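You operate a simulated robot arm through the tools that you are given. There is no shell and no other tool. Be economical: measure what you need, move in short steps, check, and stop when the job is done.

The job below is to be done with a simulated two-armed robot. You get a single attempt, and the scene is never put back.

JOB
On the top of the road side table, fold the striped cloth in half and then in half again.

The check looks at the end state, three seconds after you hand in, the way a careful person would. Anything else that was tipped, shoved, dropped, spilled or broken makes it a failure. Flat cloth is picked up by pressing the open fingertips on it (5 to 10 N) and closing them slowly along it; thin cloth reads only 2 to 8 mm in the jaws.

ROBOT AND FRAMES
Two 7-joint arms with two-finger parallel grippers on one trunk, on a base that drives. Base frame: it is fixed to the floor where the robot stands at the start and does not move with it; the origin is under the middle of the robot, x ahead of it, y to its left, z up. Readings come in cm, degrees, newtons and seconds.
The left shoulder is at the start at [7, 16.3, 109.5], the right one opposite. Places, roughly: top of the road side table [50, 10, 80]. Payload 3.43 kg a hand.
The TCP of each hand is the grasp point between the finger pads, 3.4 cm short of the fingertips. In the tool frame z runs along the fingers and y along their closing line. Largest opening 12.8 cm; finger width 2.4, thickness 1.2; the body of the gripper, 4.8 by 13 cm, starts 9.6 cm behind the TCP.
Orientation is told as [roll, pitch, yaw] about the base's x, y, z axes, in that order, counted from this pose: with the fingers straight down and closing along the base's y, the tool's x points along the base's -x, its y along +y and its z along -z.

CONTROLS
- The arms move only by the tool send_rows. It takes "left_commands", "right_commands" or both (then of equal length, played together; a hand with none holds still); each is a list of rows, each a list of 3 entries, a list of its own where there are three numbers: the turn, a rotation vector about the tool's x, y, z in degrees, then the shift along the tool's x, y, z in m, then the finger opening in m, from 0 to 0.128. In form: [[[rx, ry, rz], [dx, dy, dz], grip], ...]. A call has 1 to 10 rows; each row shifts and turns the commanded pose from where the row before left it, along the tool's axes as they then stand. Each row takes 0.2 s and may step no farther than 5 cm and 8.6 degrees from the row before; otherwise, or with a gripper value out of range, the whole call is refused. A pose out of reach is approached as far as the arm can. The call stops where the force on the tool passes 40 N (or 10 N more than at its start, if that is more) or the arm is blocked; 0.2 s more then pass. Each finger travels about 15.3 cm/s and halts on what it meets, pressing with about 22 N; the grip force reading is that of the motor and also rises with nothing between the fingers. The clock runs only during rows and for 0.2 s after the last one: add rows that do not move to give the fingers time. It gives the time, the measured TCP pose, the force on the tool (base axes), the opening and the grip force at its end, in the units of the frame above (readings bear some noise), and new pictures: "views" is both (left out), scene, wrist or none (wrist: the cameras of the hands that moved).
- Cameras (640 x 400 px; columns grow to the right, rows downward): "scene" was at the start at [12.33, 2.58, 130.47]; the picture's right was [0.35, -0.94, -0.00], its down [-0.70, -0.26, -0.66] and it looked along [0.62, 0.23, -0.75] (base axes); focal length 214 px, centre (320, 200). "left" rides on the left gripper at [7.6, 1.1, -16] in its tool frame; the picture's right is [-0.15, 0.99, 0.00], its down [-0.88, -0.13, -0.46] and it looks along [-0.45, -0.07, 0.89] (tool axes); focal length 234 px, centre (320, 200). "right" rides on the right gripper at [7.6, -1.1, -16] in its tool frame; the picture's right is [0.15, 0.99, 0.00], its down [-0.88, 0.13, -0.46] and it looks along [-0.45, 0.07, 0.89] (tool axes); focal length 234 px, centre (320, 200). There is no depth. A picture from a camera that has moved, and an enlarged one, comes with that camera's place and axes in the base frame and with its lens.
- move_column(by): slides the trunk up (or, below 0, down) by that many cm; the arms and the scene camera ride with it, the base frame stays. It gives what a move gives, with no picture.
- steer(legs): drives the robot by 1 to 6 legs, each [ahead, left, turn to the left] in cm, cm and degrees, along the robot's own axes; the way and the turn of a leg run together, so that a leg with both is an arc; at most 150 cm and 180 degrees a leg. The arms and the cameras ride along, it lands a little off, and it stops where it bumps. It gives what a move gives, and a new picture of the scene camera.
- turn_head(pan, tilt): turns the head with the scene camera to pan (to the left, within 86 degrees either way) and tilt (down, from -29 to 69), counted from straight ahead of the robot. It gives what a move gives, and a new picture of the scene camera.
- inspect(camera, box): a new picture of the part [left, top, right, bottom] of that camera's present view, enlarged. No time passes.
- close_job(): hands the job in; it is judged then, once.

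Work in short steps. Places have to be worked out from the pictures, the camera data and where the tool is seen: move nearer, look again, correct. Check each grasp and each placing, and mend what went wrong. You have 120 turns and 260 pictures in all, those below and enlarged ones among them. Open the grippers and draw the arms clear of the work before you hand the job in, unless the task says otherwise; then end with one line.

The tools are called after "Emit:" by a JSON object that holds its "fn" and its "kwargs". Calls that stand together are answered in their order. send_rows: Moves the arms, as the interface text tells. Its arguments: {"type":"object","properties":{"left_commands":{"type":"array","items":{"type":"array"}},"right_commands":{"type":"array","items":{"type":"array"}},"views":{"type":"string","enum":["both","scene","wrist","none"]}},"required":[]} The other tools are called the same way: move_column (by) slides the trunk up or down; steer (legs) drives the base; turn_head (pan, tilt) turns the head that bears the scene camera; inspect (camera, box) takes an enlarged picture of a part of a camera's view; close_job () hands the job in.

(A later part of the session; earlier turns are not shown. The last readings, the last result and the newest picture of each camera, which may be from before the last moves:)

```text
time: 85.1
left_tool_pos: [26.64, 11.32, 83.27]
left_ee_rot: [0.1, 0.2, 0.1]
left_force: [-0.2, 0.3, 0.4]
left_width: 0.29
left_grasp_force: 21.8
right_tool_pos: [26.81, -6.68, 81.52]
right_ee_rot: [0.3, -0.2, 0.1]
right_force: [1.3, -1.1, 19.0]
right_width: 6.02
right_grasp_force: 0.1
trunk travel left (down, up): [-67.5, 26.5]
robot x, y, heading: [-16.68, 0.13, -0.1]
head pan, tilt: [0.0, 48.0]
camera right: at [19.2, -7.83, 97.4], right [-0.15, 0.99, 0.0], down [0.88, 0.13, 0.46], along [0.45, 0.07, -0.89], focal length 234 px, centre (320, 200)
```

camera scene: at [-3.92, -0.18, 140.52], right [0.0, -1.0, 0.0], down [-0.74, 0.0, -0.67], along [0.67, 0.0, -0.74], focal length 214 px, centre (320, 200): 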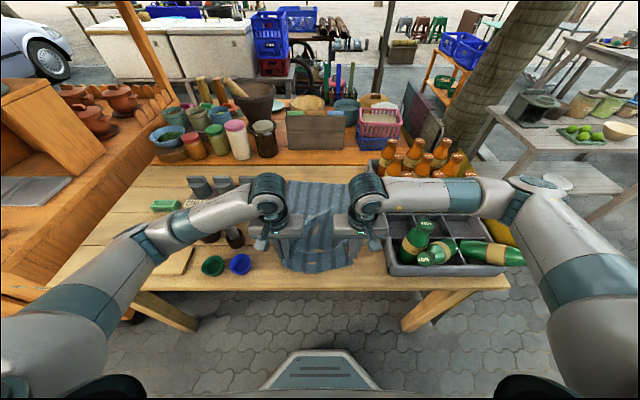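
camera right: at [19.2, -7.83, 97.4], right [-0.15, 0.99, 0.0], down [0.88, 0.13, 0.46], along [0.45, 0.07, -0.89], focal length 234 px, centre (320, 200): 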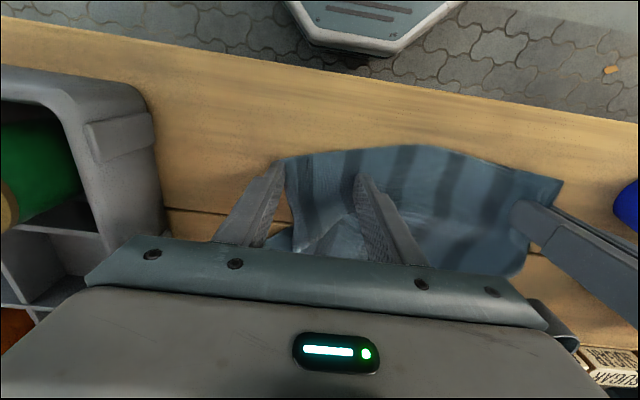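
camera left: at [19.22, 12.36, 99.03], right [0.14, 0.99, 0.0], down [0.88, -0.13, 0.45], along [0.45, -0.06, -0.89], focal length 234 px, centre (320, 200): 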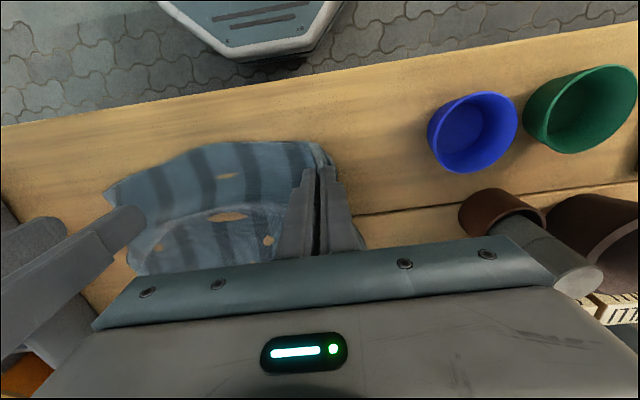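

At 19 N with the fingers around the corner, I'm closing 4 mm per row.

Emit:
{"fn": "send_rows", "kwargs": {"right_commands": [[[0, 0, 0], [0, 0, 0.0002], 0.056], [[0, 0, 0], [0, 0, 0], 0.052], [[0, 0, 0], [0, 0, 0], 0.048], [[0, 0, 0], [0, 0, 0], 0.044], [[0, 0, 0], [0, 0, 0], 0.04], [[0, 0, 0], [0, 0, 0], 0.036], [[0, 0, 0], [0, 0, 0], 0.032], [[0, 0, 0], [0, 0, 0], 0.028], [[0, 0, 0], [0, 0, 0], 0.024], [[0, 0, 0], [0, 0, 0], 0.02]], "views": "none"}}

Emit:
{"fn": "inspect", "kwargs": {"camera": "right", "box": [220, 140, 420, 265]}}

```text
time: 87.3
left_tool_pos: [26.57, 11.44, 83.17]
left_ee_rot: [0.1, 0.1, 0.1]
left_force: [0.8, -0.4, -0.3]
left_width: 0.26
left_grasp_force: 21.5
right_tool_pos: [26.8, -6.59, 81.53]
right_ee_rot: [0.1, -0.2, 0.1]
right_force: [-0.3, 0.5, 33.0]
right_width: 1.66
right_grasp_force: 0.0
trunk travel left (down, up): [-67.5, 26.5]
robot x, y, heading: [-16.75, 0.01, -0.2]
head pan, tilt: [0.0, 48.0]
```

```text
3.20 times, centred on (320, 202) of right
camera zoom: at [19.06, -7.8, 97.39], right [-0.15, 0.99, 0.0], down [0.88, 0.13, 0.46], along [0.45, 0.07, -0.89], focal length 749 px, centre (320, 192)
```

zoom: 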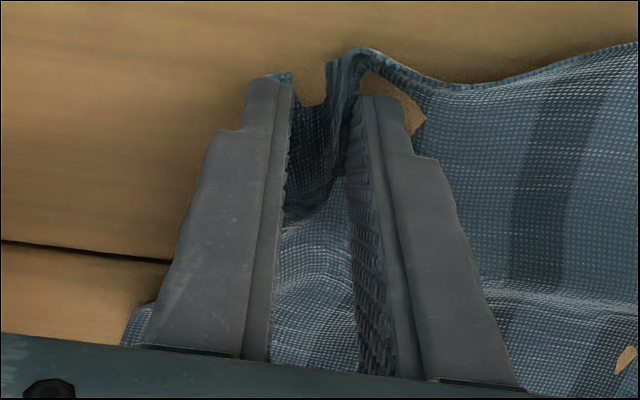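

A ridge has been drawn in between the right fingers. I'm finishing the closing, then lifting slightly.

Emit:
{"fn": "send_rows", "kwargs": {"right_commands": [[[0, 0, 0], [0, 0, 0], 0.016], [[0, 0, 0], [0, 0, -0.0001], 0.012], [[0, 0, 0], [0, 0, -0.0001], 0.008], [[0, 0, 0], [0, 0, -0.0003], 0.004], [[0, 0, 0], [0, 0, -0.0005], 0.0], [[0, 0, 0], [0, 0, -0.001], 0.0], [[0, 0, 0], [0, 0, -0.003], 0.0], [[0, 0, 0], [0, 0, -0.007], 0.0], [[0, 0, 0], [0, 0, -0.007], 0.0]], "views": "wrist"}}

Emit:
{"fn": "inspect", "kwargs": {"camera": "right", "box": [220, 130, 480, 280]}}

```text
time: 89.3
left_tool_pos: [26.67, 11.33, 83.09]
left_ee_rot: [0.1, 0.3, 0.1]
left_force: [1.4, -2.8, 0.4]
left_width: 0.26
left_grasp_force: 21.9
right_tool_pos: [26.9, -6.55, 83.3]
right_ee_rot: [0.1, 0.0, 0.1]
right_force: [-0.3, 2.4, -0.3]
right_width: 0.26
right_grasp_force: 22.0
trunk travel left (down, up): [-67.5, 26.5]
robot x, y, heading: [-17.01, 0.06, -0.1]
head pan, tilt: [0.0, 48.0]
camera right: at [19.26, -7.82, 99.18], right [-0.15, 0.99, 0.0], down [0.88, 0.13, 0.46], along [0.45, 0.07, -0.89], focal length 234 px, centre (320, 200)
```

right: 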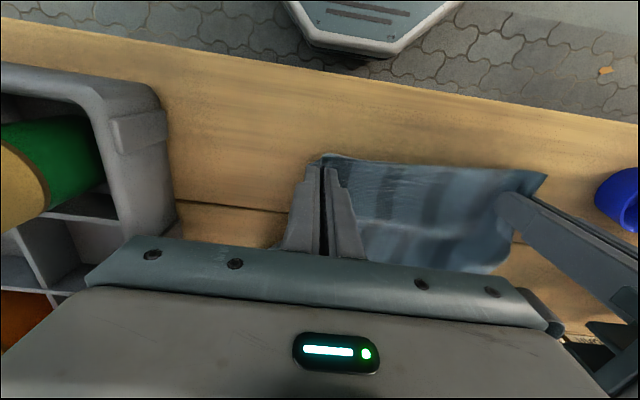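

```text
2.46 times, centred on (350, 205) of right
camera zoom: at [19.26, -7.82, 99.18], right [-0.15, 0.99, 0.0], down [0.88, 0.13, 0.46], along [0.45, 0.07, -0.89], focal length 576 px, centre (246, 188)
```

zoom: 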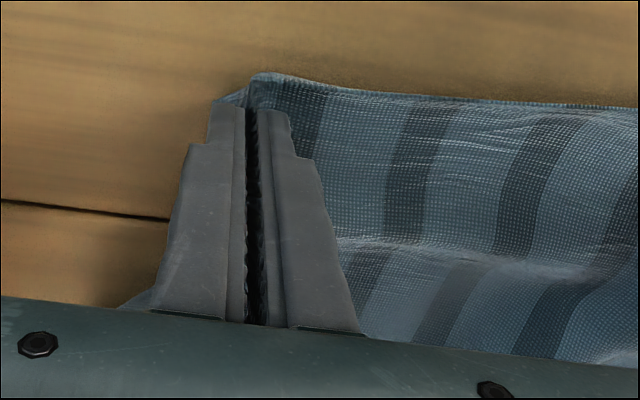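

Both hands now hold right at the hem (2.6 mm each, flap about 1 cm). I'm starting the fold arc about x=43.5 with an 18 cm radius, up to the apex.

Emit:
{"fn": "send_rows", "kwargs": {"left_commands": [[[0, 0, 0], [-0.005, 0, -0.025], 0.0], [[0, 0, 0], [-0.007, 0, -0.025], 0.0], [[0, 0, 0], [-0.015, 0, -0.026], 0.0], [[0, 0, 0], [-0.015, 0, -0.026], 0.0], [[0, 0, 0], [-0.02, 0, -0.02], 0.0], [[0, 0, 0], [-0.02, 0, -0.02], 0.0], [[0, 0, 0], [-0.02, 0, -0.013], 0.0], [[0, 0, 0], [-0.02, 0, -0.012], 0.0], [[0, 0, 0], [-0.023, 0, -0.004], 0.0], [[0, 0, 0], [-0.022, 0, -0.001], 0.0]], "right_commands": [[[0, 0, 0], [-0.005, 0, -0.025], 0.0], [[0, 0, 0], [-0.007, 0, -0.025], 0.0], [[0, 0, 0], [-0.015, 0, -0.026], 0.0], [[0, 0, 0], [-0.015, 0, -0.026], 0.0], [[0, 0, 0], [-0.02, 0, -0.02], 0.0], [[0, 0, 0], [-0.02, 0, -0.02], 0.0], [[0, 0, 0], [-0.02, 0, -0.013], 0.0], [[0, 0, 0], [-0.02, 0, -0.012], 0.0], [[0, 0, 0], [-0.023, 0, -0.004], 0.0], [[0, 0, 0], [-0.022, 0, -0.001], 0.0]], "views": "scene"}}

Emit:
{"fn": "inspect", "kwargs": {"camera": "scene", "box": [240, 140, 400, 240]}}

```text
time: 91.5
left_tool_pos: [43.41, 11.28, 100.19]
left_ee_rot: [0.0, 0.2, 0.0]
left_force: [0.2, -3.1, -0.4]
left_width: 0.24
left_grasp_force: 22.3
right_tool_pos: [43.53, -6.61, 100.64]
right_ee_rot: [0.1, 0.1, 0.2]
right_force: [0.9, 2.7, -0.6]
right_width: 0.26
right_grasp_force: 21.8
trunk travel left (down, up): [-67.5, 26.5]
robot x, y, heading: [-16.95, 0.05, 0.3]
head pan, tilt: [0.0, 48.0]
camera scene: at [-3.78, -0.18, 140.5], right [0.0, -1.0, 0.0], down [-0.74, 0.0, -0.67], along [0.67, 0.0, -0.74], focal length 214 px, centre (320, 200)
```

scene: 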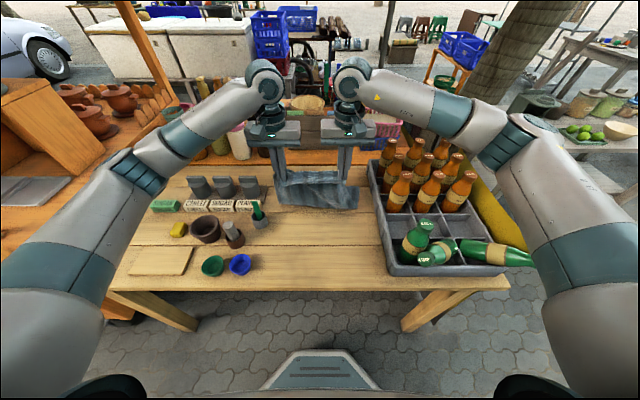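

```text
4.00 times, centred on (320, 190) of scene
camera zoom: at [-3.78, -0.18, 140.5], right [0.0, -1.0, 0.0], down [-0.74, 0.0, -0.67], along [0.67, 0.0, -0.74], focal length 858 px, centre (320, 240)
```

zoom: 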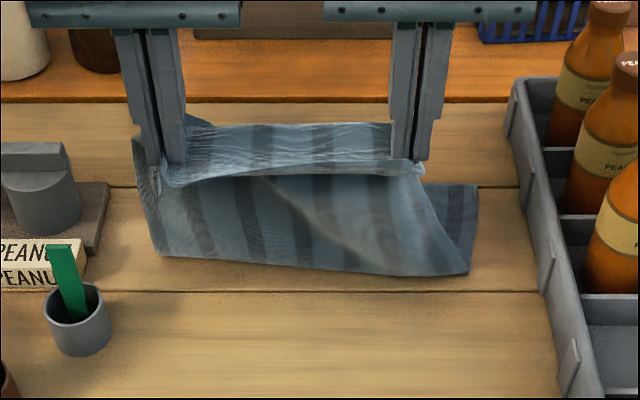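

The border sits at x≈50, so there may be a wrinkle hidden behind the sheet. I'm checking the wrist views.

Emit:
{"fn": "inspect", "kwargs": {"camera": "left", "box": [0, 0, 640, 400]}}

Emit:
{"fn": "inspect", "kwargs": {"camera": "right", "box": [0, 0, 640, 400]}}

```text
1.00 times, centred on (320, 200) of left
camera zoom: at [36.05, 12.41, 116.03], right [0.14, 0.99, 0.0], down [0.88, -0.13, 0.45], along [0.45, -0.07, -0.89], focal length 234 px, centre (320, 200)
```

zoom: 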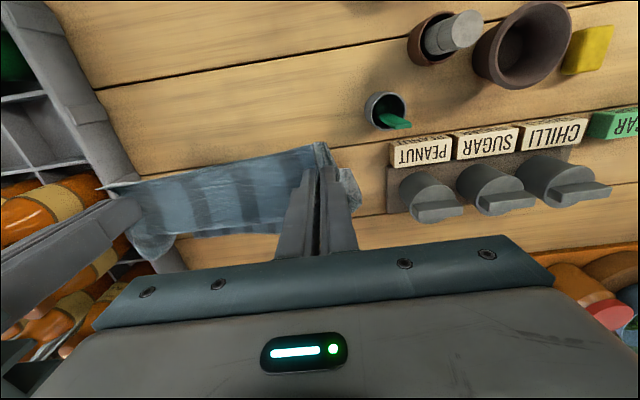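

```text
1.00 times, centred on (320, 200) of right
camera zoom: at [35.98, -7.82, 116.43], right [-0.15, 0.99, 0.0], down [0.88, 0.13, 0.46], along [0.45, 0.07, -0.89], focal length 234 px, centre (320, 200)
```

zoom: 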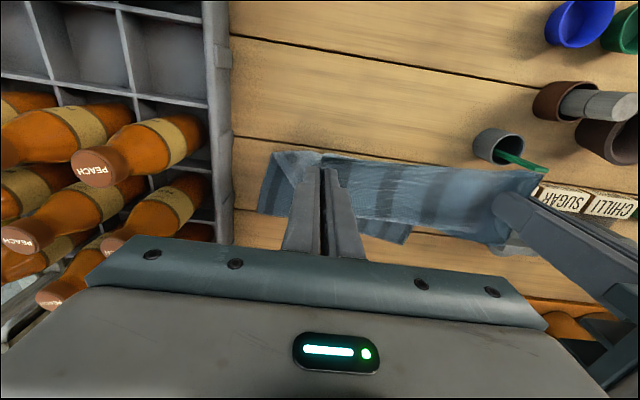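

The far edge is now at about x=61, since the cloth creeps toward me each lift, so my arc was too high and too far forward. I'm going back to re-lay it and using an arc about x=40 with a 15–16 cm radius.

Emit:
{"fn": "send_rows", "kwargs": {"left_commands": [[[0, 0, 0], [0.02, 0, 0.01], 0.0], [[0, 0, 0], [0.02, 0, 0.015], 0.0], [[0, 0, 0], [0.015, 0, 0.015], 0.0], [[0, 0, 0], [0, 0, 0], 0.0], [[0, 0, 0], [-0.02, 0, -0.005], 0.0], [[0, 0, 0], [-0.02, 0, 0], 0.0], [[0, 0, 0], [-0.02, 0, 0.005], 0.0], [[0, 0, 0], [-0.02, 0, 0.007], 0.0], [[0, 0, 0], [-0.02, 0, 0.008], 0.0], [[0, 0, 0], [0, 0, 0], 0.0]], "right_commands": [[[0, 0, 0], [0.02, 0, 0.01], 0.0], [[0, 0, 0], [0.02, 0, 0.015], 0.0], [[0, 0, 0], [0.015, 0, 0.015], 0.0], [[0, 0, 0], [0, 0, 0], 0.0], [[0, 0, 0], [-0.02, 0, -0.005], 0.0], [[0, 0, 0], [-0.02, 0, 0], 0.0], [[0, 0, 0], [-0.02, 0, 0.005], 0.0], [[0, 0, 0], [-0.02, 0, 0.007], 0.0], [[0, 0, 0], [-0.02, 0, 0.008], 0.0], [[0, 0, 0], [0, 0, 0], 0.0]], "views": "both"}}

Emit:
{"fn": "inspect", "kwargs": {"camera": "scene", "box": [240, 140, 400, 240]}}

```text
time: 93.7
left_tool_pos: [47.92, 11.29, 94.58]
left_ee_rot: [0.0, 0.2, 0.1]
left_force: [-0.4, -5.7, 0.9]
left_width: 0.26
left_grasp_force: 21.5
right_tool_pos: [47.91, -6.69, 95.05]
right_ee_rot: [0.3, -0.1, 0.1]
right_force: [-0.2, 5.0, -0.1]
right_width: 0.31
right_grasp_force: 22.0
trunk travel left (down, up): [-67.5, 26.5]
robot x, y, heading: [-16.68, 0.04, 0.2]
head pan, tilt: [0.0, 48.0]
camera scene: at [-3.95, -0.18, 140.53], right [0.0, -1.0, 0.0], down [-0.74, 0.0, -0.67], along [0.67, 0.0, -0.74], focal length 214 px, centre (320, 200)
camera right: at [40.33, -7.81, 110.89], right [-0.15, 0.99, 0.0], down [0.88, 0.13, 0.46], along [0.45, 0.07, -0.89], focal length 234 px, centre (320, 200)
camera left: at [40.39, 12.49, 110.46], right [0.15, 0.99, 0.0], down [0.88, -0.13, 0.45], along [0.45, -0.07, -0.89], focal length 234 px, centre (320, 200)
```

scene: 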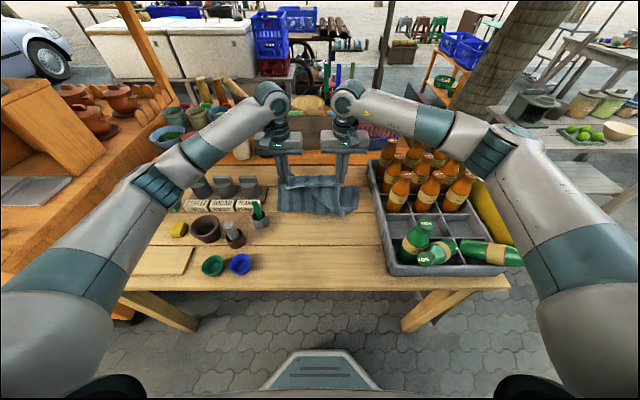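
right: 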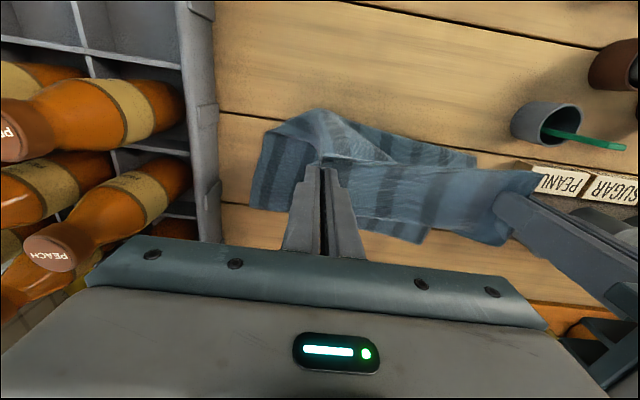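
left: 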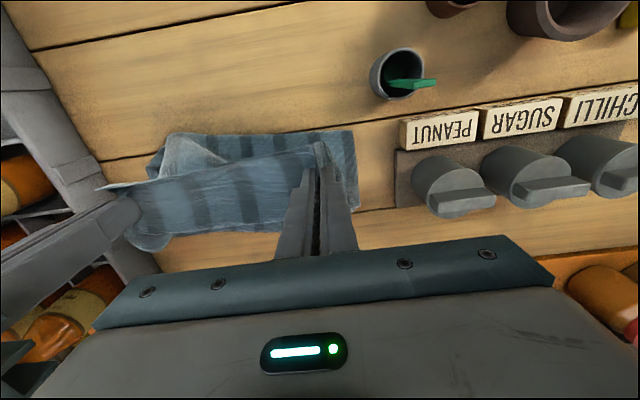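

```text
4.00 times, centred on (320, 190) of scene
camera zoom: at [-3.95, -0.18, 140.53], right [0.0, -1.0, 0.0], down [-0.74, 0.0, -0.67], along [0.67, 0.0, -0.74], focal length 858 px, centre (320, 240)
```

zoom: 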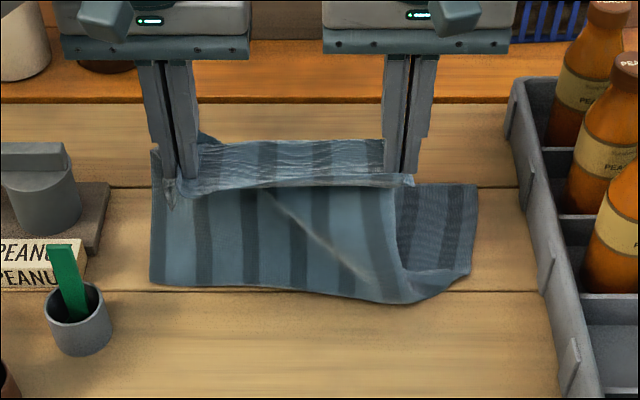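

The crease is now near x≈46 and the fold looks good. I'm landing the hem gradually at x≈57.5.

Emit:
{"fn": "send_rows", "kwargs": {"left_commands": [[[0, 0, 0], [-0.021, 0, 0.009], 0.0], [[0, 0, 0], [-0.025, 0, 0.02], 0.0], [[0, 0, 0], [-0.02, 0, 0.025], 0.0], [[0, 0, 0], [-0.018, 0, 0.025], 0.0], [[0, 0, 0], [-0.012, 0, 0.02], 0.0], [[0, 0, 0], [0, 0, 0.005], 0.0], [[0, 0, 0], [0, 0, 0], 0.0]], "right_commands": [[[0, 0, 0], [-0.021, 0, 0.009], 0.0], [[0, 0, 0], [-0.025, 0, 0.02], 0.0], [[0, 0, 0], [-0.02, 0, 0.025], 0.0], [[0, 0, 0], [-0.018, 0, 0.025], 0.0], [[0, 0, 0], [-0.012, 0, 0.02], 0.0], [[0, 0, 0], [0, 0, 0.01], 0.0], [[0, 0, 0], [0, 0, 0], 0.0]], "views": "both"}}

Emit:
{"fn": "inspect", "kwargs": {"camera": "scene", "box": [240, 140, 400, 240]}}

```text
time: 95.3
left_tool_pos: [57.43, 11.39, 84.09]
left_ee_rot: [0.1, 0.3, 0.2]
left_force: [-0.1, -4.4, -0.1]
left_width: 0.25
left_grasp_force: 21.7
right_tool_pos: [57.83, -6.66, 84.03]
right_ee_rot: [0.1, 0.0, 0.1]
right_force: [-0.1, 5.9, 0.0]
right_width: 0.26
right_grasp_force: 22.1
trunk travel left (down, up): [-67.5, 26.5]
robot x, y, heading: [-17.11, -0.25, 0.0]
head pan, tilt: [0.0, 48.0]
camera scene: at [-3.87, -0.17, 140.52], right [0.0, -1.0, 0.0], down [-0.74, 0.0, -0.67], along [0.67, 0.0, -0.74], focal length 214 px, centre (320, 200)
camera right: at [50.07, -7.82, 99.95], right [-0.15, 0.99, 0.0], down [0.88, 0.13, 0.46], along [0.45, 0.07, -0.89], focal length 234 px, centre (320, 200)
camera left: at [49.96, 12.52, 100.07], right [0.14, 0.99, 0.0], down [0.88, -0.13, 0.45], along [0.45, -0.07, -0.89], focal length 234 px, centre (320, 200)
```

scene: 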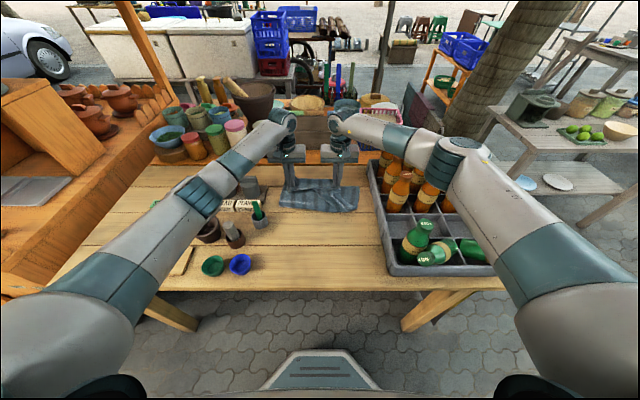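
right: 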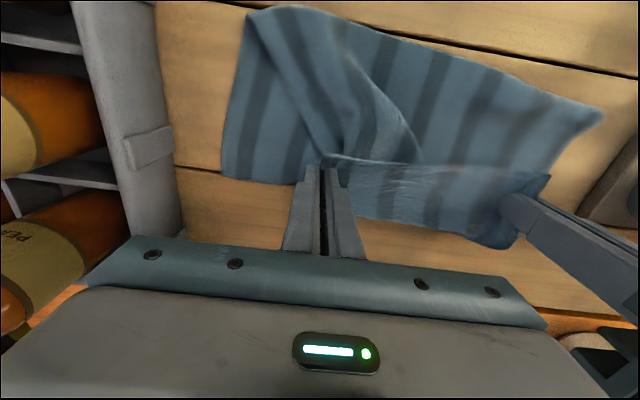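
left: 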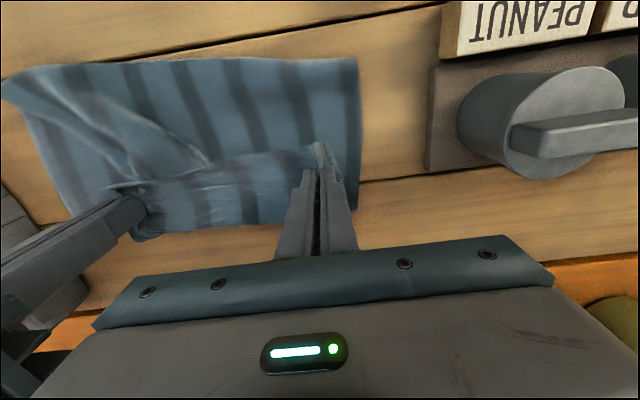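

```text
4.00 times, centred on (320, 190) of scene
camera zoom: at [-3.87, -0.17, 140.52], right [0.0, -1.0, 0.0], down [-0.74, 0.0, -0.67], along [0.67, 0.0, -0.74], focal length 858 px, centre (320, 240)
```

zoom: 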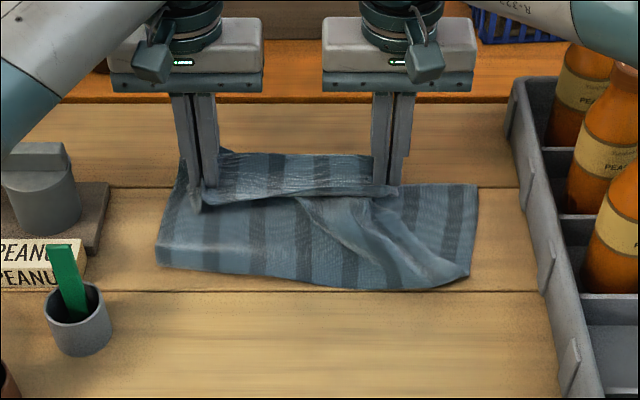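

The sheet overshoots the hem in an S: the lower layer got peeled up too far earlier and holds only about 14 cm. I'll unroll fully back to x≈31 so the lower layer lies flat, then come forward keeping within 17 cm of the target crease at x≈40.

Emit:
{"fn": "send_rows", "kwargs": {"left_commands": [[[0, 0, 0], [0.015, 0, -0.025], 0.0], [[0, 0, 0], [0.02, 0, -0.022], 0.0], [[0, 0, 0], [0.025, 0, -0.022], 0.0], [[0, 0, 0], [0.028, 0, -0.022], 0.0], [[0, 0, 0], [0.028, 0, -0.018], 0.0], [[0, 0, 0], [0.03, 0, -0.012], 0.0], [[0, 0, 0], [0.03, 0, -0.003], 0.0], [[0, 0, 0], [0.03, 0, 0.012], 0.0], [[0, 0, 0], [0.03, 0, 0.022], 0.0], [[0, 0, 0], [0.03, 0, 0.022], 0.0]], "right_commands": [[[0, 0, 0], [0.015, 0, -0.025], 0.0], [[0, 0, 0], [0.02, 0, -0.022], 0.0], [[0, 0, 0], [0.025, 0, -0.022], 0.0], [[0, 0, 0], [0.028, 0, -0.022], 0.0], [[0, 0, 0], [0.028, 0, -0.018], 0.0], [[0, 0, 0], [0.03, 0, -0.012], 0.0], [[0, 0, 0], [0.03, 0, -0.003], 0.0], [[0, 0, 0], [0.03, 0, 0.012], 0.0], [[0, 0, 0], [0.03, 0, 0.022], 0.0], [[0, 0, 0], [0.03, 0, 0.022], 0.0]], "views": "both"}}

Emit:
{"fn": "inspect", "kwargs": {"camera": "scene", "box": [240, 150, 400, 260]}}

```text
time: 97.5
left_tool_pos: [30.85, 11.28, 91.22]
left_ee_rot: [0.0, 0.2, 0.2]
left_force: [-0.7, -5.0, 0.1]
left_width: 0.26
left_grasp_force: 22.3
right_tool_pos: [30.98, -6.65, 90.88]
right_ee_rot: [0.2, -0.1, 0.0]
right_force: [0.1, 6.2, -1.0]
right_width: 0.26
right_grasp_force: 22.1
trunk travel left (down, up): [-67.5, 26.5]
robot x, y, heading: [-16.85, -0.25, -0.1]
head pan, tilt: [0.0, 48.0]
camera scene: at [-3.95, -0.19, 140.54], right [0.0, -1.0, 0.0], down [-0.74, 0.0, -0.67], along [0.67, 0.0, -0.74], focal length 214 px, centre (320, 200)
camera right: at [23.31, -7.84, 106.84], right [-0.15, 0.99, 0.0], down [0.88, 0.13, 0.46], along [0.45, 0.07, -0.89], focal length 234 px, centre (320, 200)
camera left: at [23.39, 12.48, 107.08], right [0.14, 0.99, 0.0], down [0.88, -0.13, 0.45], along [0.45, -0.07, -0.89], focal length 234 px, centre (320, 200)
```

scene: 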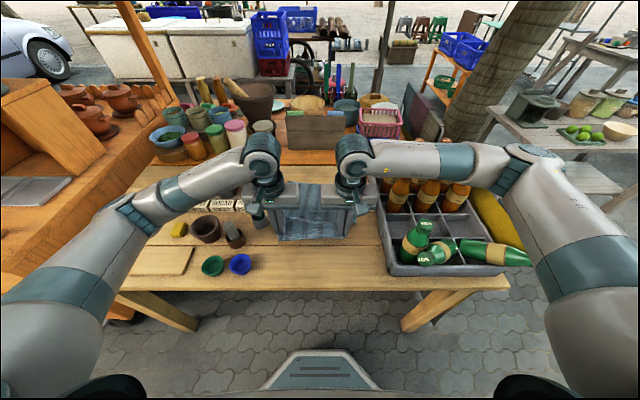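
right: 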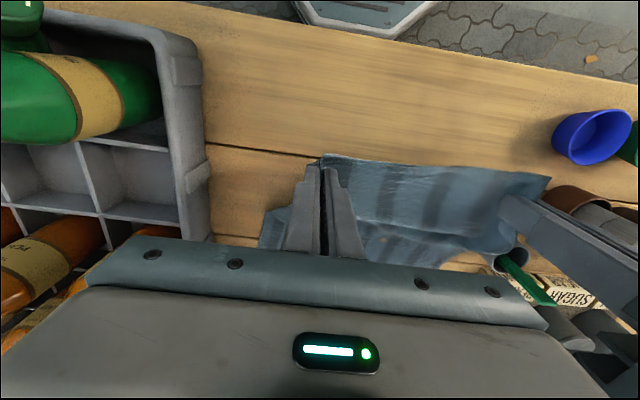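
left: 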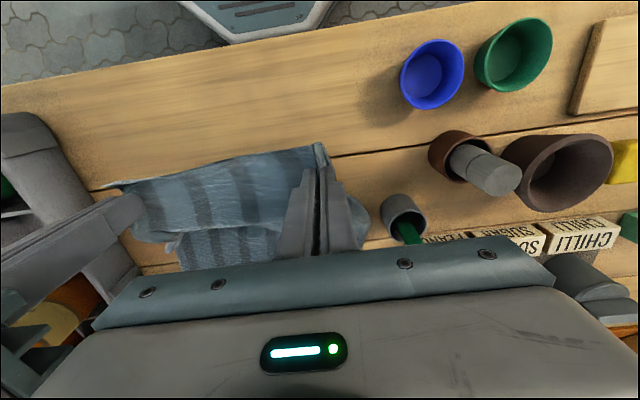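

```text
3.64 times, centred on (320, 205) of scene
camera zoom: at [-3.95, -0.19, 140.54], right [0.0, -1.0, 0.0], down [-0.74, 0.0, -0.67], along [0.67, 0.0, -0.74], focal length 780 px, centre (320, 182)
```

zoom: 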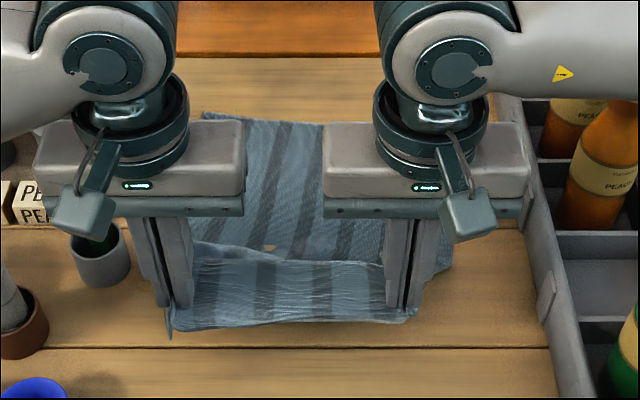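

The far edge is at x≈61–62 and the lower layer is mostly flat again. I'm going forward on the tighter arc.

Emit:
{"fn": "send_rows", "kwargs": {"left_commands": [[[0, 0, 0], [-0.02, 0, -0.03], 0.0], [[0, 0, 0], [-0.025, 0, -0.02], 0.0], [[0, 0, 0], [-0.025, 0, -0.01], 0.0], [[0, 0, 0], [-0.025, 0, -0.003], 0.0], [[0, 0, 0], [-0.025, 0, 0], 0.0], [[0, 0, 0], [-0.025, 0, 0.005], 0.0], [[0, 0, 0], [-0.025, 0, 0.012], 0.0], [[0, 0, 0], [-0.025, 0, 0.018], 0.0], [[0, 0, 0], [-0.025, 0, 0.02], 0.0]], "right_commands": [[[0, 0, 0], [-0.02, 0, -0.03], 0.0], [[0, 0, 0], [-0.025, 0, -0.02], 0.0], [[0, 0, 0], [-0.025, 0, -0.01], 0.0], [[0, 0, 0], [-0.025, 0, -0.003], 0.0], [[0, 0, 0], [-0.025, 0, 0], 0.0], [[0, 0, 0], [-0.025, 0, 0.005], 0.0], [[0, 0, 0], [-0.025, 0, 0.012], 0.0], [[0, 0, 0], [-0.025, 0, 0.018], 0.0], [[0, 0, 0], [-0.025, 0, 0.02], 0.0]], "views": "wrist"}}

Emit:
{"fn": "inspect", "kwargs": {"camera": "scene", "box": [240, 140, 400, 240]}}

```text
time: 99.5
left_tool_pos: [53.1, 11.43, 91.82]
left_ee_rot: [0.0, 0.4, 0.1]
left_force: [1.2, -3.5, -0.2]
left_width: 0.27
left_grasp_force: 22.0
right_tool_pos: [53.05, -6.54, 91.62]
right_ee_rot: [0.1, 0.1, 0.2]
right_force: [0.2, 5.0, -0.7]
right_width: 0.27
right_grasp_force: 22.0
trunk travel left (down, up): [-67.5, 26.5]
robot x, y, heading: [-16.5, -0.16, -0.1]
head pan, tilt: [0.0, 48.0]
camera right: at [45.55, -7.76, 107.44], right [-0.15, 0.99, 0.0], down [0.88, 0.13, 0.45], along [0.45, 0.07, -0.89], focal length 234 px, centre (320, 200)
camera left: at [45.59, 12.51, 107.77], right [0.14, 0.99, 0.0], down [0.88, -0.13, 0.45], along [0.45, -0.06, -0.89], focal length 234 px, centre (320, 200)
```

right: 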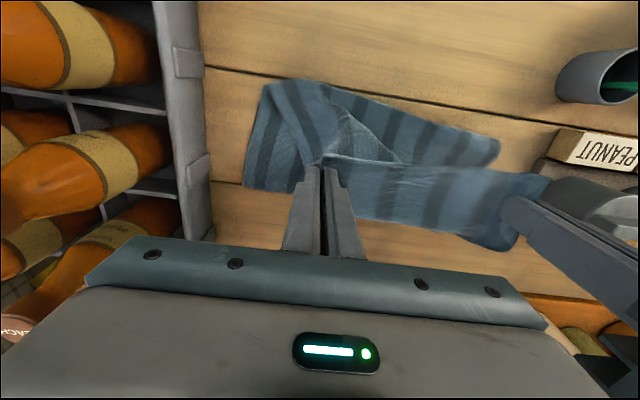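
left: 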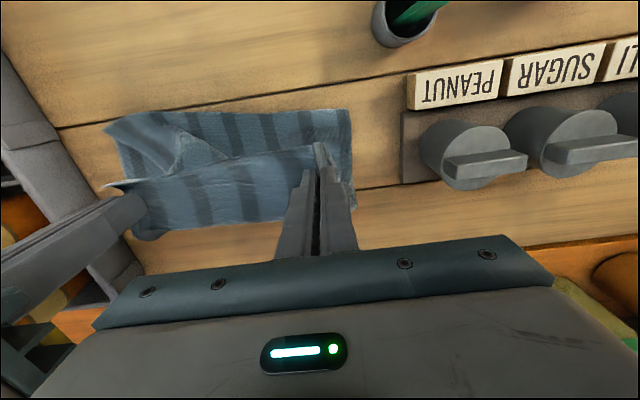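

```text
4.00 times, centred on (320, 190) of scene
camera zoom: at [-3.69, -0.16, 140.5], right [0.0, -1.0, 0.0], down [-0.74, 0.0, -0.67], along [0.67, 0.0, -0.74], focal length 858 px, centre (320, 240)
```

zoom: 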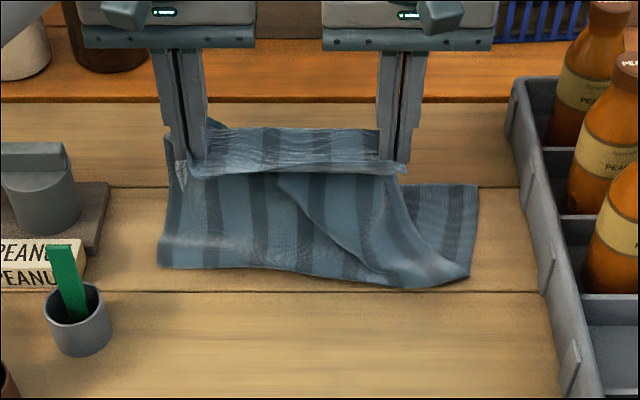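

The band between the hands is being held flat by about 5 N of lateral tension, which keeps the hem turned back. I'll slacken it by bringing the hands 3 cm closer while staying in place.

Emit:
{"fn": "send_rows", "kwargs": {"left_commands": [[[0, 0, 0], [0.01, -0.005, 0], 0.0], [[0, 0, 0], [0.01, -0.005, 0], 0.0], [[0, 0, 0], [0, -0.005, 0], 0.0], [[0, 0, 0], [0, 0, 0], 0.0], [[0, 0, 0], [0, 0, 0], 0.0]], "right_commands": [[[0, 0, 0], [0.01, 0.005, 0], 0.0], [[0, 0, 0], [0.01, 0.005, 0], 0.0], [[0, 0, 0], [0, 0.005, 0], 0.0], [[0, 0, 0], [0, 0, 0], 0.0], [[0, 0, 0], [0, 0, 0], 0.0]], "views": "wrist"}}

Emit:
{"fn": "inspect", "kwargs": {"camera": "scene", "box": [240, 140, 400, 240]}}

```text
time: 100.7
left_tool_pos: [50.94, 9.93, 92.0]
left_ee_rot: [0.1, 0.5, 0.1]
left_force: [0.9, -0.5, -0.2]
left_width: 0.25
left_grasp_force: 21.8
right_tool_pos: [51.18, -4.89, 91.75]
right_ee_rot: [0.0, 0.0, 0.1]
right_force: [0.2, -0.2, 0.8]
right_width: 0.29
right_grasp_force: 22.1
trunk travel left (down, up): [-67.5, 26.5]
robot x, y, heading: [-16.67, 0.14, 0.3]
head pan, tilt: [0.0, 48.0]
camera right: at [43.51, -6.2, 107.59], right [-0.15, 0.99, 0.0], down [0.88, 0.13, 0.46], along [0.45, 0.07, -0.89], focal length 234 px, centre (320, 200)
camera left: at [43.47, 10.95, 107.89], right [0.14, 0.99, 0.0], down [0.88, -0.13, 0.45], along [0.45, -0.06, -0.89], focal length 234 px, centre (320, 200)
```

right: 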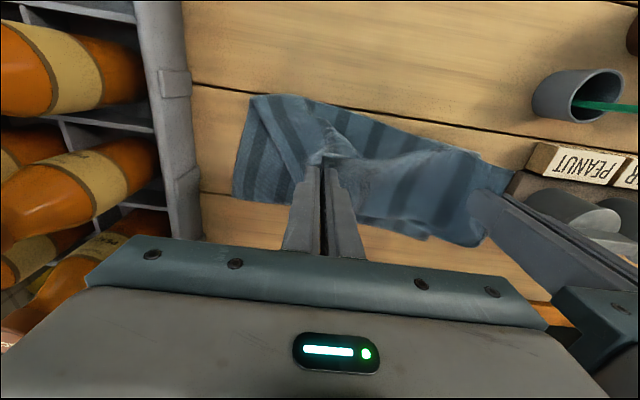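
left: 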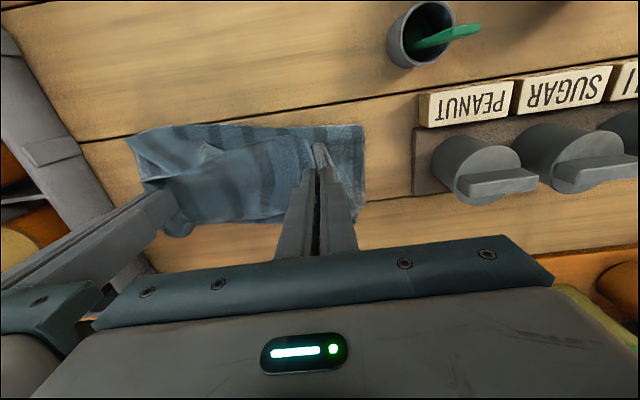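

```text
4.00 times, centred on (320, 190) of scene
camera zoom: at [-3.88, -0.18, 140.52], right [0.0, -1.0, 0.0], down [-0.74, 0.0, -0.67], along [0.67, 0.0, -0.74], focal length 858 px, centre (320, 240)
```

zoom: 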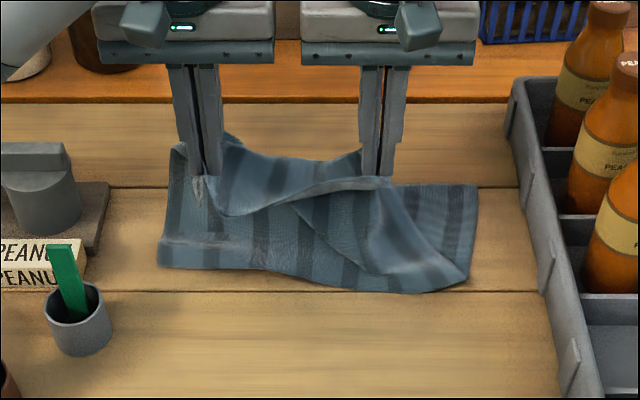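

The numbers suggest about 8 cm of the cloth is hidden, since parts have been pressed into the table top. I'll lift the whole cloth clear so it hangs freely, then re-lay it. Landing the bottom edge near and folding back toward the robot also lets the hem lie naturally.

Emit:
{"fn": "send_rows", "kwargs": {"left_commands": [[[0, 0, 0], [0.01, 0.003, -0.033], 0.0], [[0, 0, 0], [0.01, 0, -0.033], 0.0], [[0, 0, 0], [0.01, 0, -0.033], 0.0], [[0, 0, 0], [0.01, 0, -0.033], 0.0], [[0, 0, 0], [0.01, 0, -0.033], 0.0], [[0, 0, 0], [0.01, 0, -0.033], 0.0], [[0, 0, 0], [0.01, 0, -0.033], 0.0], [[0, 0, 0], [0.01, 0, -0.033], 0.0], [[0, 0, 0], [0.01, 0, -0.033], 0.0], [[0, 0, 0], [0.01, 0, -0.033], 0.0]], "right_commands": [[[0, 0, 0], [0.01, -0.003, -0.033], 0.0], [[0, 0, 0], [0.01, 0, -0.033], 0.0], [[0, 0, 0], [0.01, 0, -0.033], 0.0], [[0, 0, 0], [0.01, 0, -0.033], 0.0], [[0, 0, 0], [0.01, 0, -0.033], 0.0], [[0, 0, 0], [0.01, 0, -0.033], 0.0], [[0, 0, 0], [0.01, 0, -0.033], 0.0], [[0, 0, 0], [0.01, 0, -0.033], 0.0], [[0, 0, 0], [0.01, 0, -0.033], 0.0], [[0, 0, 0], [0.01, 0, -0.033], 0.0]], "views": "both"}}

```text
time: 102.9
left_tool_pos: [40.74, 10.04, 125.08]
left_ee_rot: [0.1, 0.1, 0.2]
left_force: [-0.5, -0.3, -0.8]
left_width: 0.27
left_grasp_force: 22.3
right_tool_pos: [40.76, -5.47, 124.8]
right_ee_rot: [0.1, -0.1, 0.1]
right_force: [0.8, -0.3, 0.4]
right_width: 0.26
right_grasp_force: 21.9
trunk travel left (down, up): [-67.5, 26.5]
robot x, y, heading: [-16.56, 0.06, -0.1]
head pan, tilt: [0.0, 48.0]
camera scene: at [-4.18, -0.2, 140.54], right [0.0, -1.0, 0.0], down [-0.74, 0.0, -0.67], along [0.67, 0.0, -0.74], focal length 214 px, centre (320, 200)
camera right: at [33.12, -6.72, 140.64], right [-0.15, 0.99, 0.0], down [0.88, 0.13, 0.46], along [0.45, 0.07, -0.89], focal length 234 px, centre (320, 200)
camera left: at [33.26, 11.17, 140.99], right [0.14, 0.99, 0.0], down [0.88, -0.13, 0.45], along [0.45, -0.06, -0.89], focal length 234 px, centre (320, 200)
```

scene: 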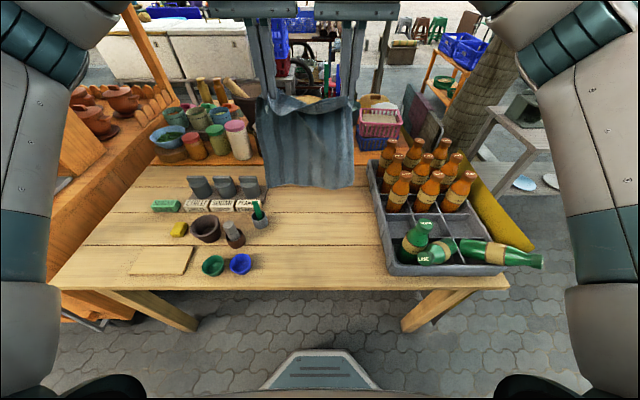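
right: 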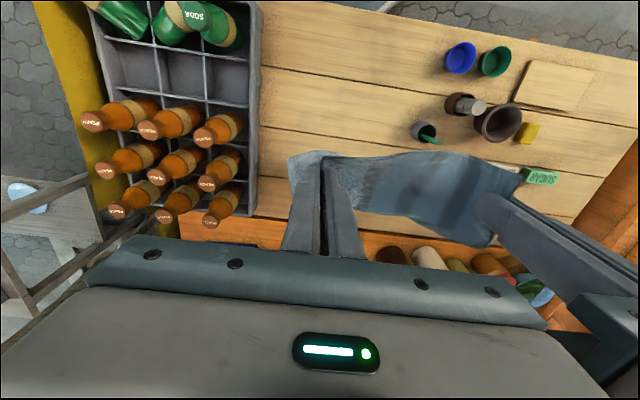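
left: 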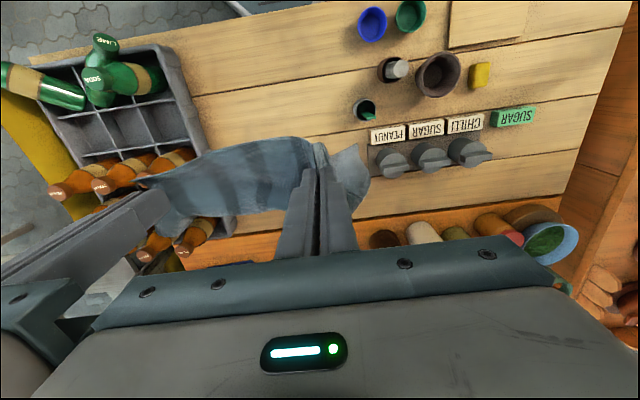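

The sheet now hangs cleanly with all of it visible. I'll raise a little more and shift back so the bottom edge swings free, then check.

Emit:
{"fn": "send_rows", "kwargs": {"left_commands": [[[0, 0, 0], [0, 0.003, -0.025], 0.0], [[0, 0, 0], [0, 0.003, -0.025], 0.0], [[0, 0, 0], [0, 0, 0], 0.0], [[0, 0, 0], [0, 0, 0], 0.0], [[0, 0, 0], [0, 0, 0], 0.0], [[0, 0, 0], [0, 0, 0], 0.0]], "right_commands": [[[0, 0, 0], [0, -0.003, -0.025], 0.0], [[0, 0, 0], [0, -0.003, -0.025], 0.0], [[0, 0, 0], [0, 0, 0], 0.0], [[0, 0, 0], [0, 0, 0], 0.0], [[0, 0, 0], [0, 0, 0], 0.0], [[0, 0, 0], [0, 0, 0], 0.0]], "views": "scene"}}

Emit:
{"fn": "inspect", "kwargs": {"camera": "scene", "box": [220, 60, 420, 260]}}

```text
time: 104.3
left_tool_pos: [41.05, 10.68, 129.87]
left_ee_rot: [0.1, 0.3, 0.2]
left_force: [0.4, -0.3, 0.1]
left_width: 0.27
left_grasp_force: 21.6
right_tool_pos: [41.2, -5.89, 129.75]
right_ee_rot: [0.1, 0.1, 0.1]
right_force: [-0.4, 0.1, -0.4]
right_width: 0.27
right_grasp_force: 22.2
trunk travel left (down, up): [-67.5, 26.5]
robot x, y, heading: [-16.66, -0.05, 0.1]
head pan, tilt: [0.0, 48.0]
camera scene: at [-3.8, -0.18, 140.51], right [0.0, -1.0, 0.0], down [-0.74, 0.0, -0.67], along [0.67, 0.0, -0.74], focal length 214 px, centre (320, 200)
```

scene: 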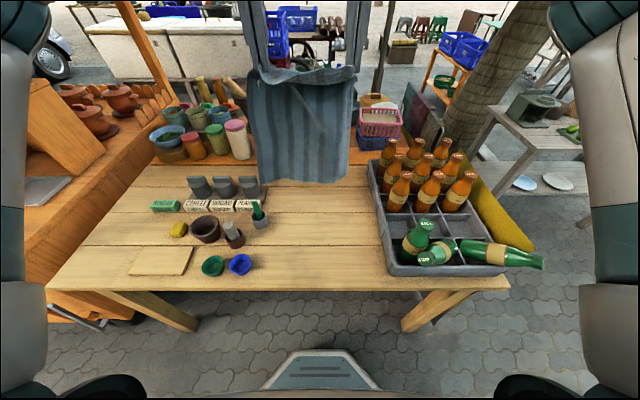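

```text
2.00 times, centred on (320, 160) of scene
camera zoom: at [-3.8, -0.18, 140.51], right [0.0, -1.0, 0.0], down [-0.74, 0.0, -0.67], along [0.67, 0.0, -0.74], focal length 429 px, centre (320, 280)
```

zoom: 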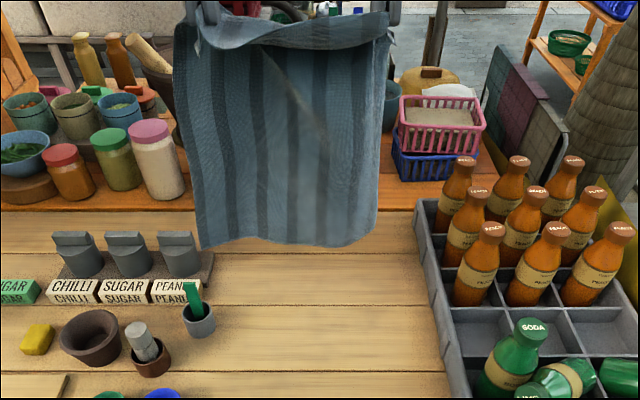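

I need to know whether the bottom hangs free, so I'm lowering the hands 10 cm and watching how the bottom edge moves.

Emit:
{"fn": "send_rows", "kwargs": {"left_commands": [[[0, 0, 0], [0, 0, 0.025], 0.0], [[0, 0, 0], [0, 0, 0.025], 0.0], [[0, 0, 0], [0, 0, 0.025], 0.0], [[0, 0, 0], [0, 0, 0.025], 0.0], [[0, 0, 0], [0, 0, 0], 0.0], [[0, 0, 0], [0, 0, 0], 0.0]], "right_commands": [[[0, 0, 0], [0, 0, 0.025], 0.0], [[0, 0, 0], [0, 0, 0.025], 0.0], [[0, 0, 0], [0, 0, 0.025], 0.0], [[0, 0, 0], [0, 0, 0.025], 0.0], [[0, 0, 0], [0, 0, 0], 0.0], [[0, 0, 0], [0, 0, 0], 0.0]], "views": "none"}}

Emit:
{"fn": "inspect", "kwargs": {"camera": "scene", "box": [220, 60, 420, 260]}}

```text
time: 105.7
left_tool_pos: [41.09, 10.78, 119.77]
left_ee_rot: [0.2, 0.2, 0.1]
left_force: [0.5, 0.1, 0.5]
left_width: 0.26
left_grasp_force: 21.8
right_tool_pos: [40.98, -6.25, 119.77]
right_ee_rot: [0.2, -0.1, 0.1]
right_force: [0.0, 0.6, -0.8]
right_width: 0.24
right_grasp_force: 22.1
trunk travel left (down, up): [-67.5, 26.5]
robot x, y, heading: [-16.39, -0.31, 0.0]
head pan, tilt: [0.0, 48.0]
```

```text
2.00 times, centred on (320, 160) of scene
camera zoom: at [-3.88, -0.17, 140.52], right [0.0, -1.0, 0.0], down [-0.74, 0.0, -0.67], along [0.67, 0.0, -0.74], focal length 429 px, centre (320, 280)
```

zoom: 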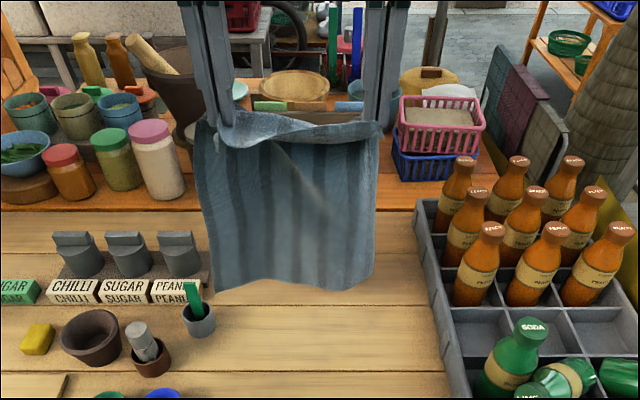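

The cloth hangs freely, about 30 cm below the grip. I'll move back to x≈31 and lower until the bottom edge nearly touches, ready to lay the lower half forward.

Emit:
{"fn": "send_rows", "kwargs": {"left_commands": [[[0, 0, 0], [0.02, 0, 0], 0.0], [[0, 0, 0], [0.025, 0, 0], 0.0], [[0, 0, 0], [0.025, 0, 0], 0.0], [[0, 0, 0], [0.02, 0, 0], 0.0], [[0, 0, 0], [0.01, 0, 0.02], 0.0], [[0, 0, 0], [0, 0, 0.02], 0.0], [[0, 0, 0], [0, 0, 0.015], 0.0], [[0, 0, 0], [0, 0, 0], 0.0], [[0, 0, 0], [0, 0, 0], 0.0], [[0, 0, 0], [0, 0, 0], 0.0]], "right_commands": [[[0, 0, 0], [0.02, 0, 0], 0.0], [[0, 0, 0], [0.025, 0, 0], 0.0], [[0, 0, 0], [0.025, 0, 0], 0.0], [[0, 0, 0], [0.02, 0, 0], 0.0], [[0, 0, 0], [0.01, 0, 0.02], 0.0], [[0, 0, 0], [0, 0, 0.02], 0.0], [[0, 0, 0], [0, 0, 0.015], 0.0], [[0, 0, 0], [0, 0, 0], 0.0], [[0, 0, 0], [0, 0, 0], 0.0], [[0, 0, 0], [0, 0, 0], 0.0]], "views": "scene"}}

Emit:
{"fn": "inspect", "kwargs": {"camera": "scene", "box": [220, 90, 420, 290]}}

```text
time: 107.9
left_tool_pos: [31.03, 10.71, 114.43]
left_ee_rot: [0.2, 0.3, 0.1]
left_force: [-0.5, 0.3, -0.7]
left_width: 0.27
left_grasp_force: 21.8
right_tool_pos: [31.11, -6.19, 114.27]
right_ee_rot: [0.0, 0.0, 0.1]
right_force: [-0.5, -0.4, -0.2]
right_width: 0.27
right_grasp_force: 21.3
trunk travel left (down, up): [-67.5, 26.5]
robot x, y, heading: [-17.07, -0.09, 0.0]
head pan, tilt: [0.0, 48.0]
camera scene: at [-3.87, -0.18, 140.52], right [0.0, -1.0, 0.0], down [-0.74, 0.0, -0.67], along [0.67, 0.0, -0.74], focal length 214 px, centre (320, 200)
```

scene: 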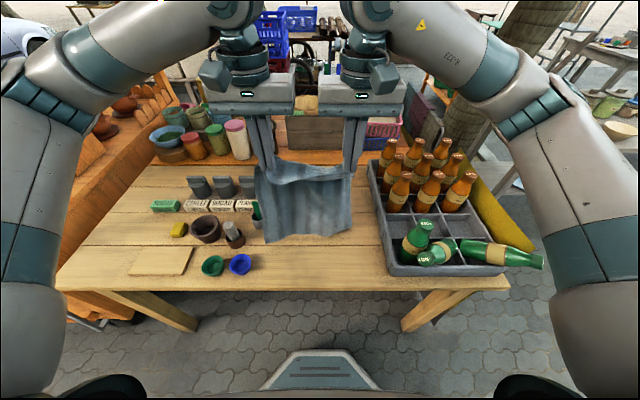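

```text
2.00 times, centred on (320, 190) of scene
camera zoom: at [-3.87, -0.18, 140.52], right [0.0, -1.0, 0.0], down [-0.74, 0.0, -0.67], along [0.67, 0.0, -0.74], focal length 429 px, centre (320, 220)
```

zoom: 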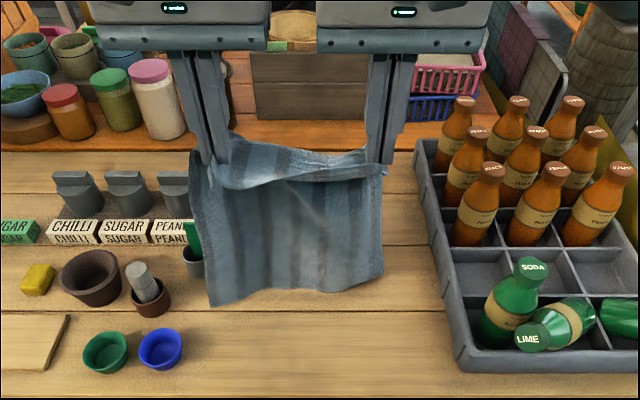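

The left bottom corner has just reached the table near x≈34. I'm shifting 2 cm right for clearance from the pots and laying the lower half forward along a diagonal.

Emit:
{"fn": "send_rows", "kwargs": {"left_commands": [[[0, 0, 0], [0, -0.02, 0], 0.0], [[0, 0, 0], [-0.005, 0, 0.02], 0.0], [[0, 0, 0], [-0.02, 0, 0.02], 0.0], [[0, 0, 0], [-0.02, 0, 0.02], 0.0], [[0, 0, 0], [-0.02, 0, 0.02], 0.0], [[0, 0, 0], [-0.02, 0, 0.02], 0.0], [[0, 0, 0], [-0.02, 0, 0.02], 0.0], [[0, 0, 0], [-0.02, 0, 0.02], 0.0], [[0, 0, 0], [0, 0, 0], 0.0]], "right_commands": [[[0, 0, 0], [0, -0.02, 0], 0.0], [[0, 0, 0], [-0.005, 0, 0.02], 0.0], [[0, 0, 0], [-0.02, 0, 0.02], 0.0], [[0, 0, 0], [-0.02, 0, 0.02], 0.0], [[0, 0, 0], [-0.02, 0, 0.02], 0.0], [[0, 0, 0], [-0.02, 0, 0.02], 0.0], [[0, 0, 0], [-0.02, 0, 0.02], 0.0], [[0, 0, 0], [-0.02, 0, 0.02], 0.0], [[0, 0, 0], [0, 0, 0], 0.0]], "views": "scene"}}

Emit:
{"fn": "inspect", "kwargs": {"camera": "scene", "box": [220, 120, 420, 260]}}

```text
time: 109.9
left_tool_pos: [43.44, 8.73, 100.46]
left_ee_rot: [0.0, 0.2, 0.0]
left_force: [-1.2, -0.2, -0.2]
left_width: 0.27
left_grasp_force: 22.0
right_tool_pos: [43.6, -8.03, 100.23]
right_ee_rot: [0.1, 0.0, 0.1]
right_force: [-0.5, 0.4, -0.3]
right_width: 0.29
right_grasp_force: 21.6
trunk travel left (down, up): [-67.5, 26.5]
robot x, y, heading: [-16.89, 0.09, -0.2]
head pan, tilt: [0.0, 48.0]
camera scene: at [-3.99, -0.19, 140.53], right [0.0, -1.0, 0.0], down [-0.74, 0.0, -0.67], along [0.67, 0.0, -0.74], focal length 214 px, centre (320, 200)
```

scene: 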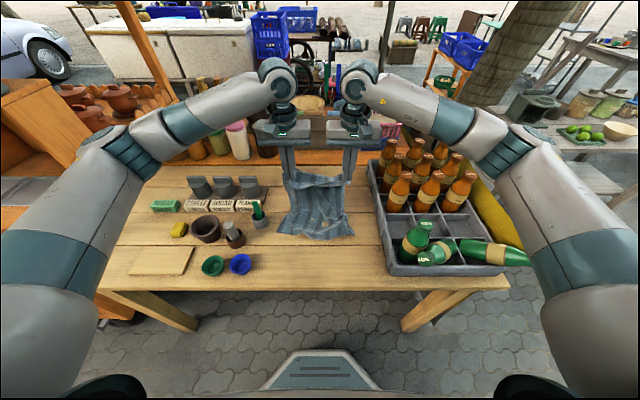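

```text
2.86 times, centred on (320, 190) of scene
camera zoom: at [-3.99, -0.19, 140.53], right [0.0, -1.0, 0.0], down [-0.74, 0.0, -0.67], along [0.67, 0.0, -0.74], focal length 613 px, centre (320, 229)
```

zoom: 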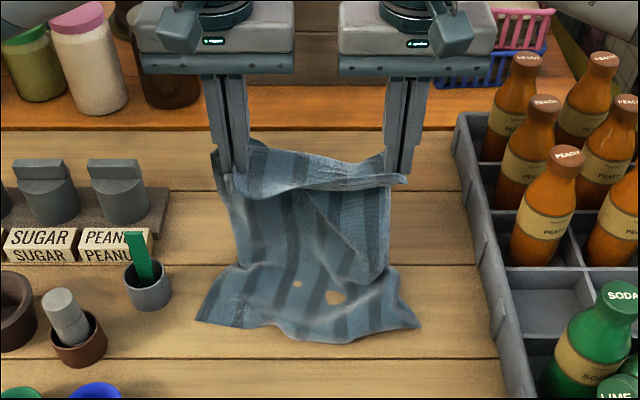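

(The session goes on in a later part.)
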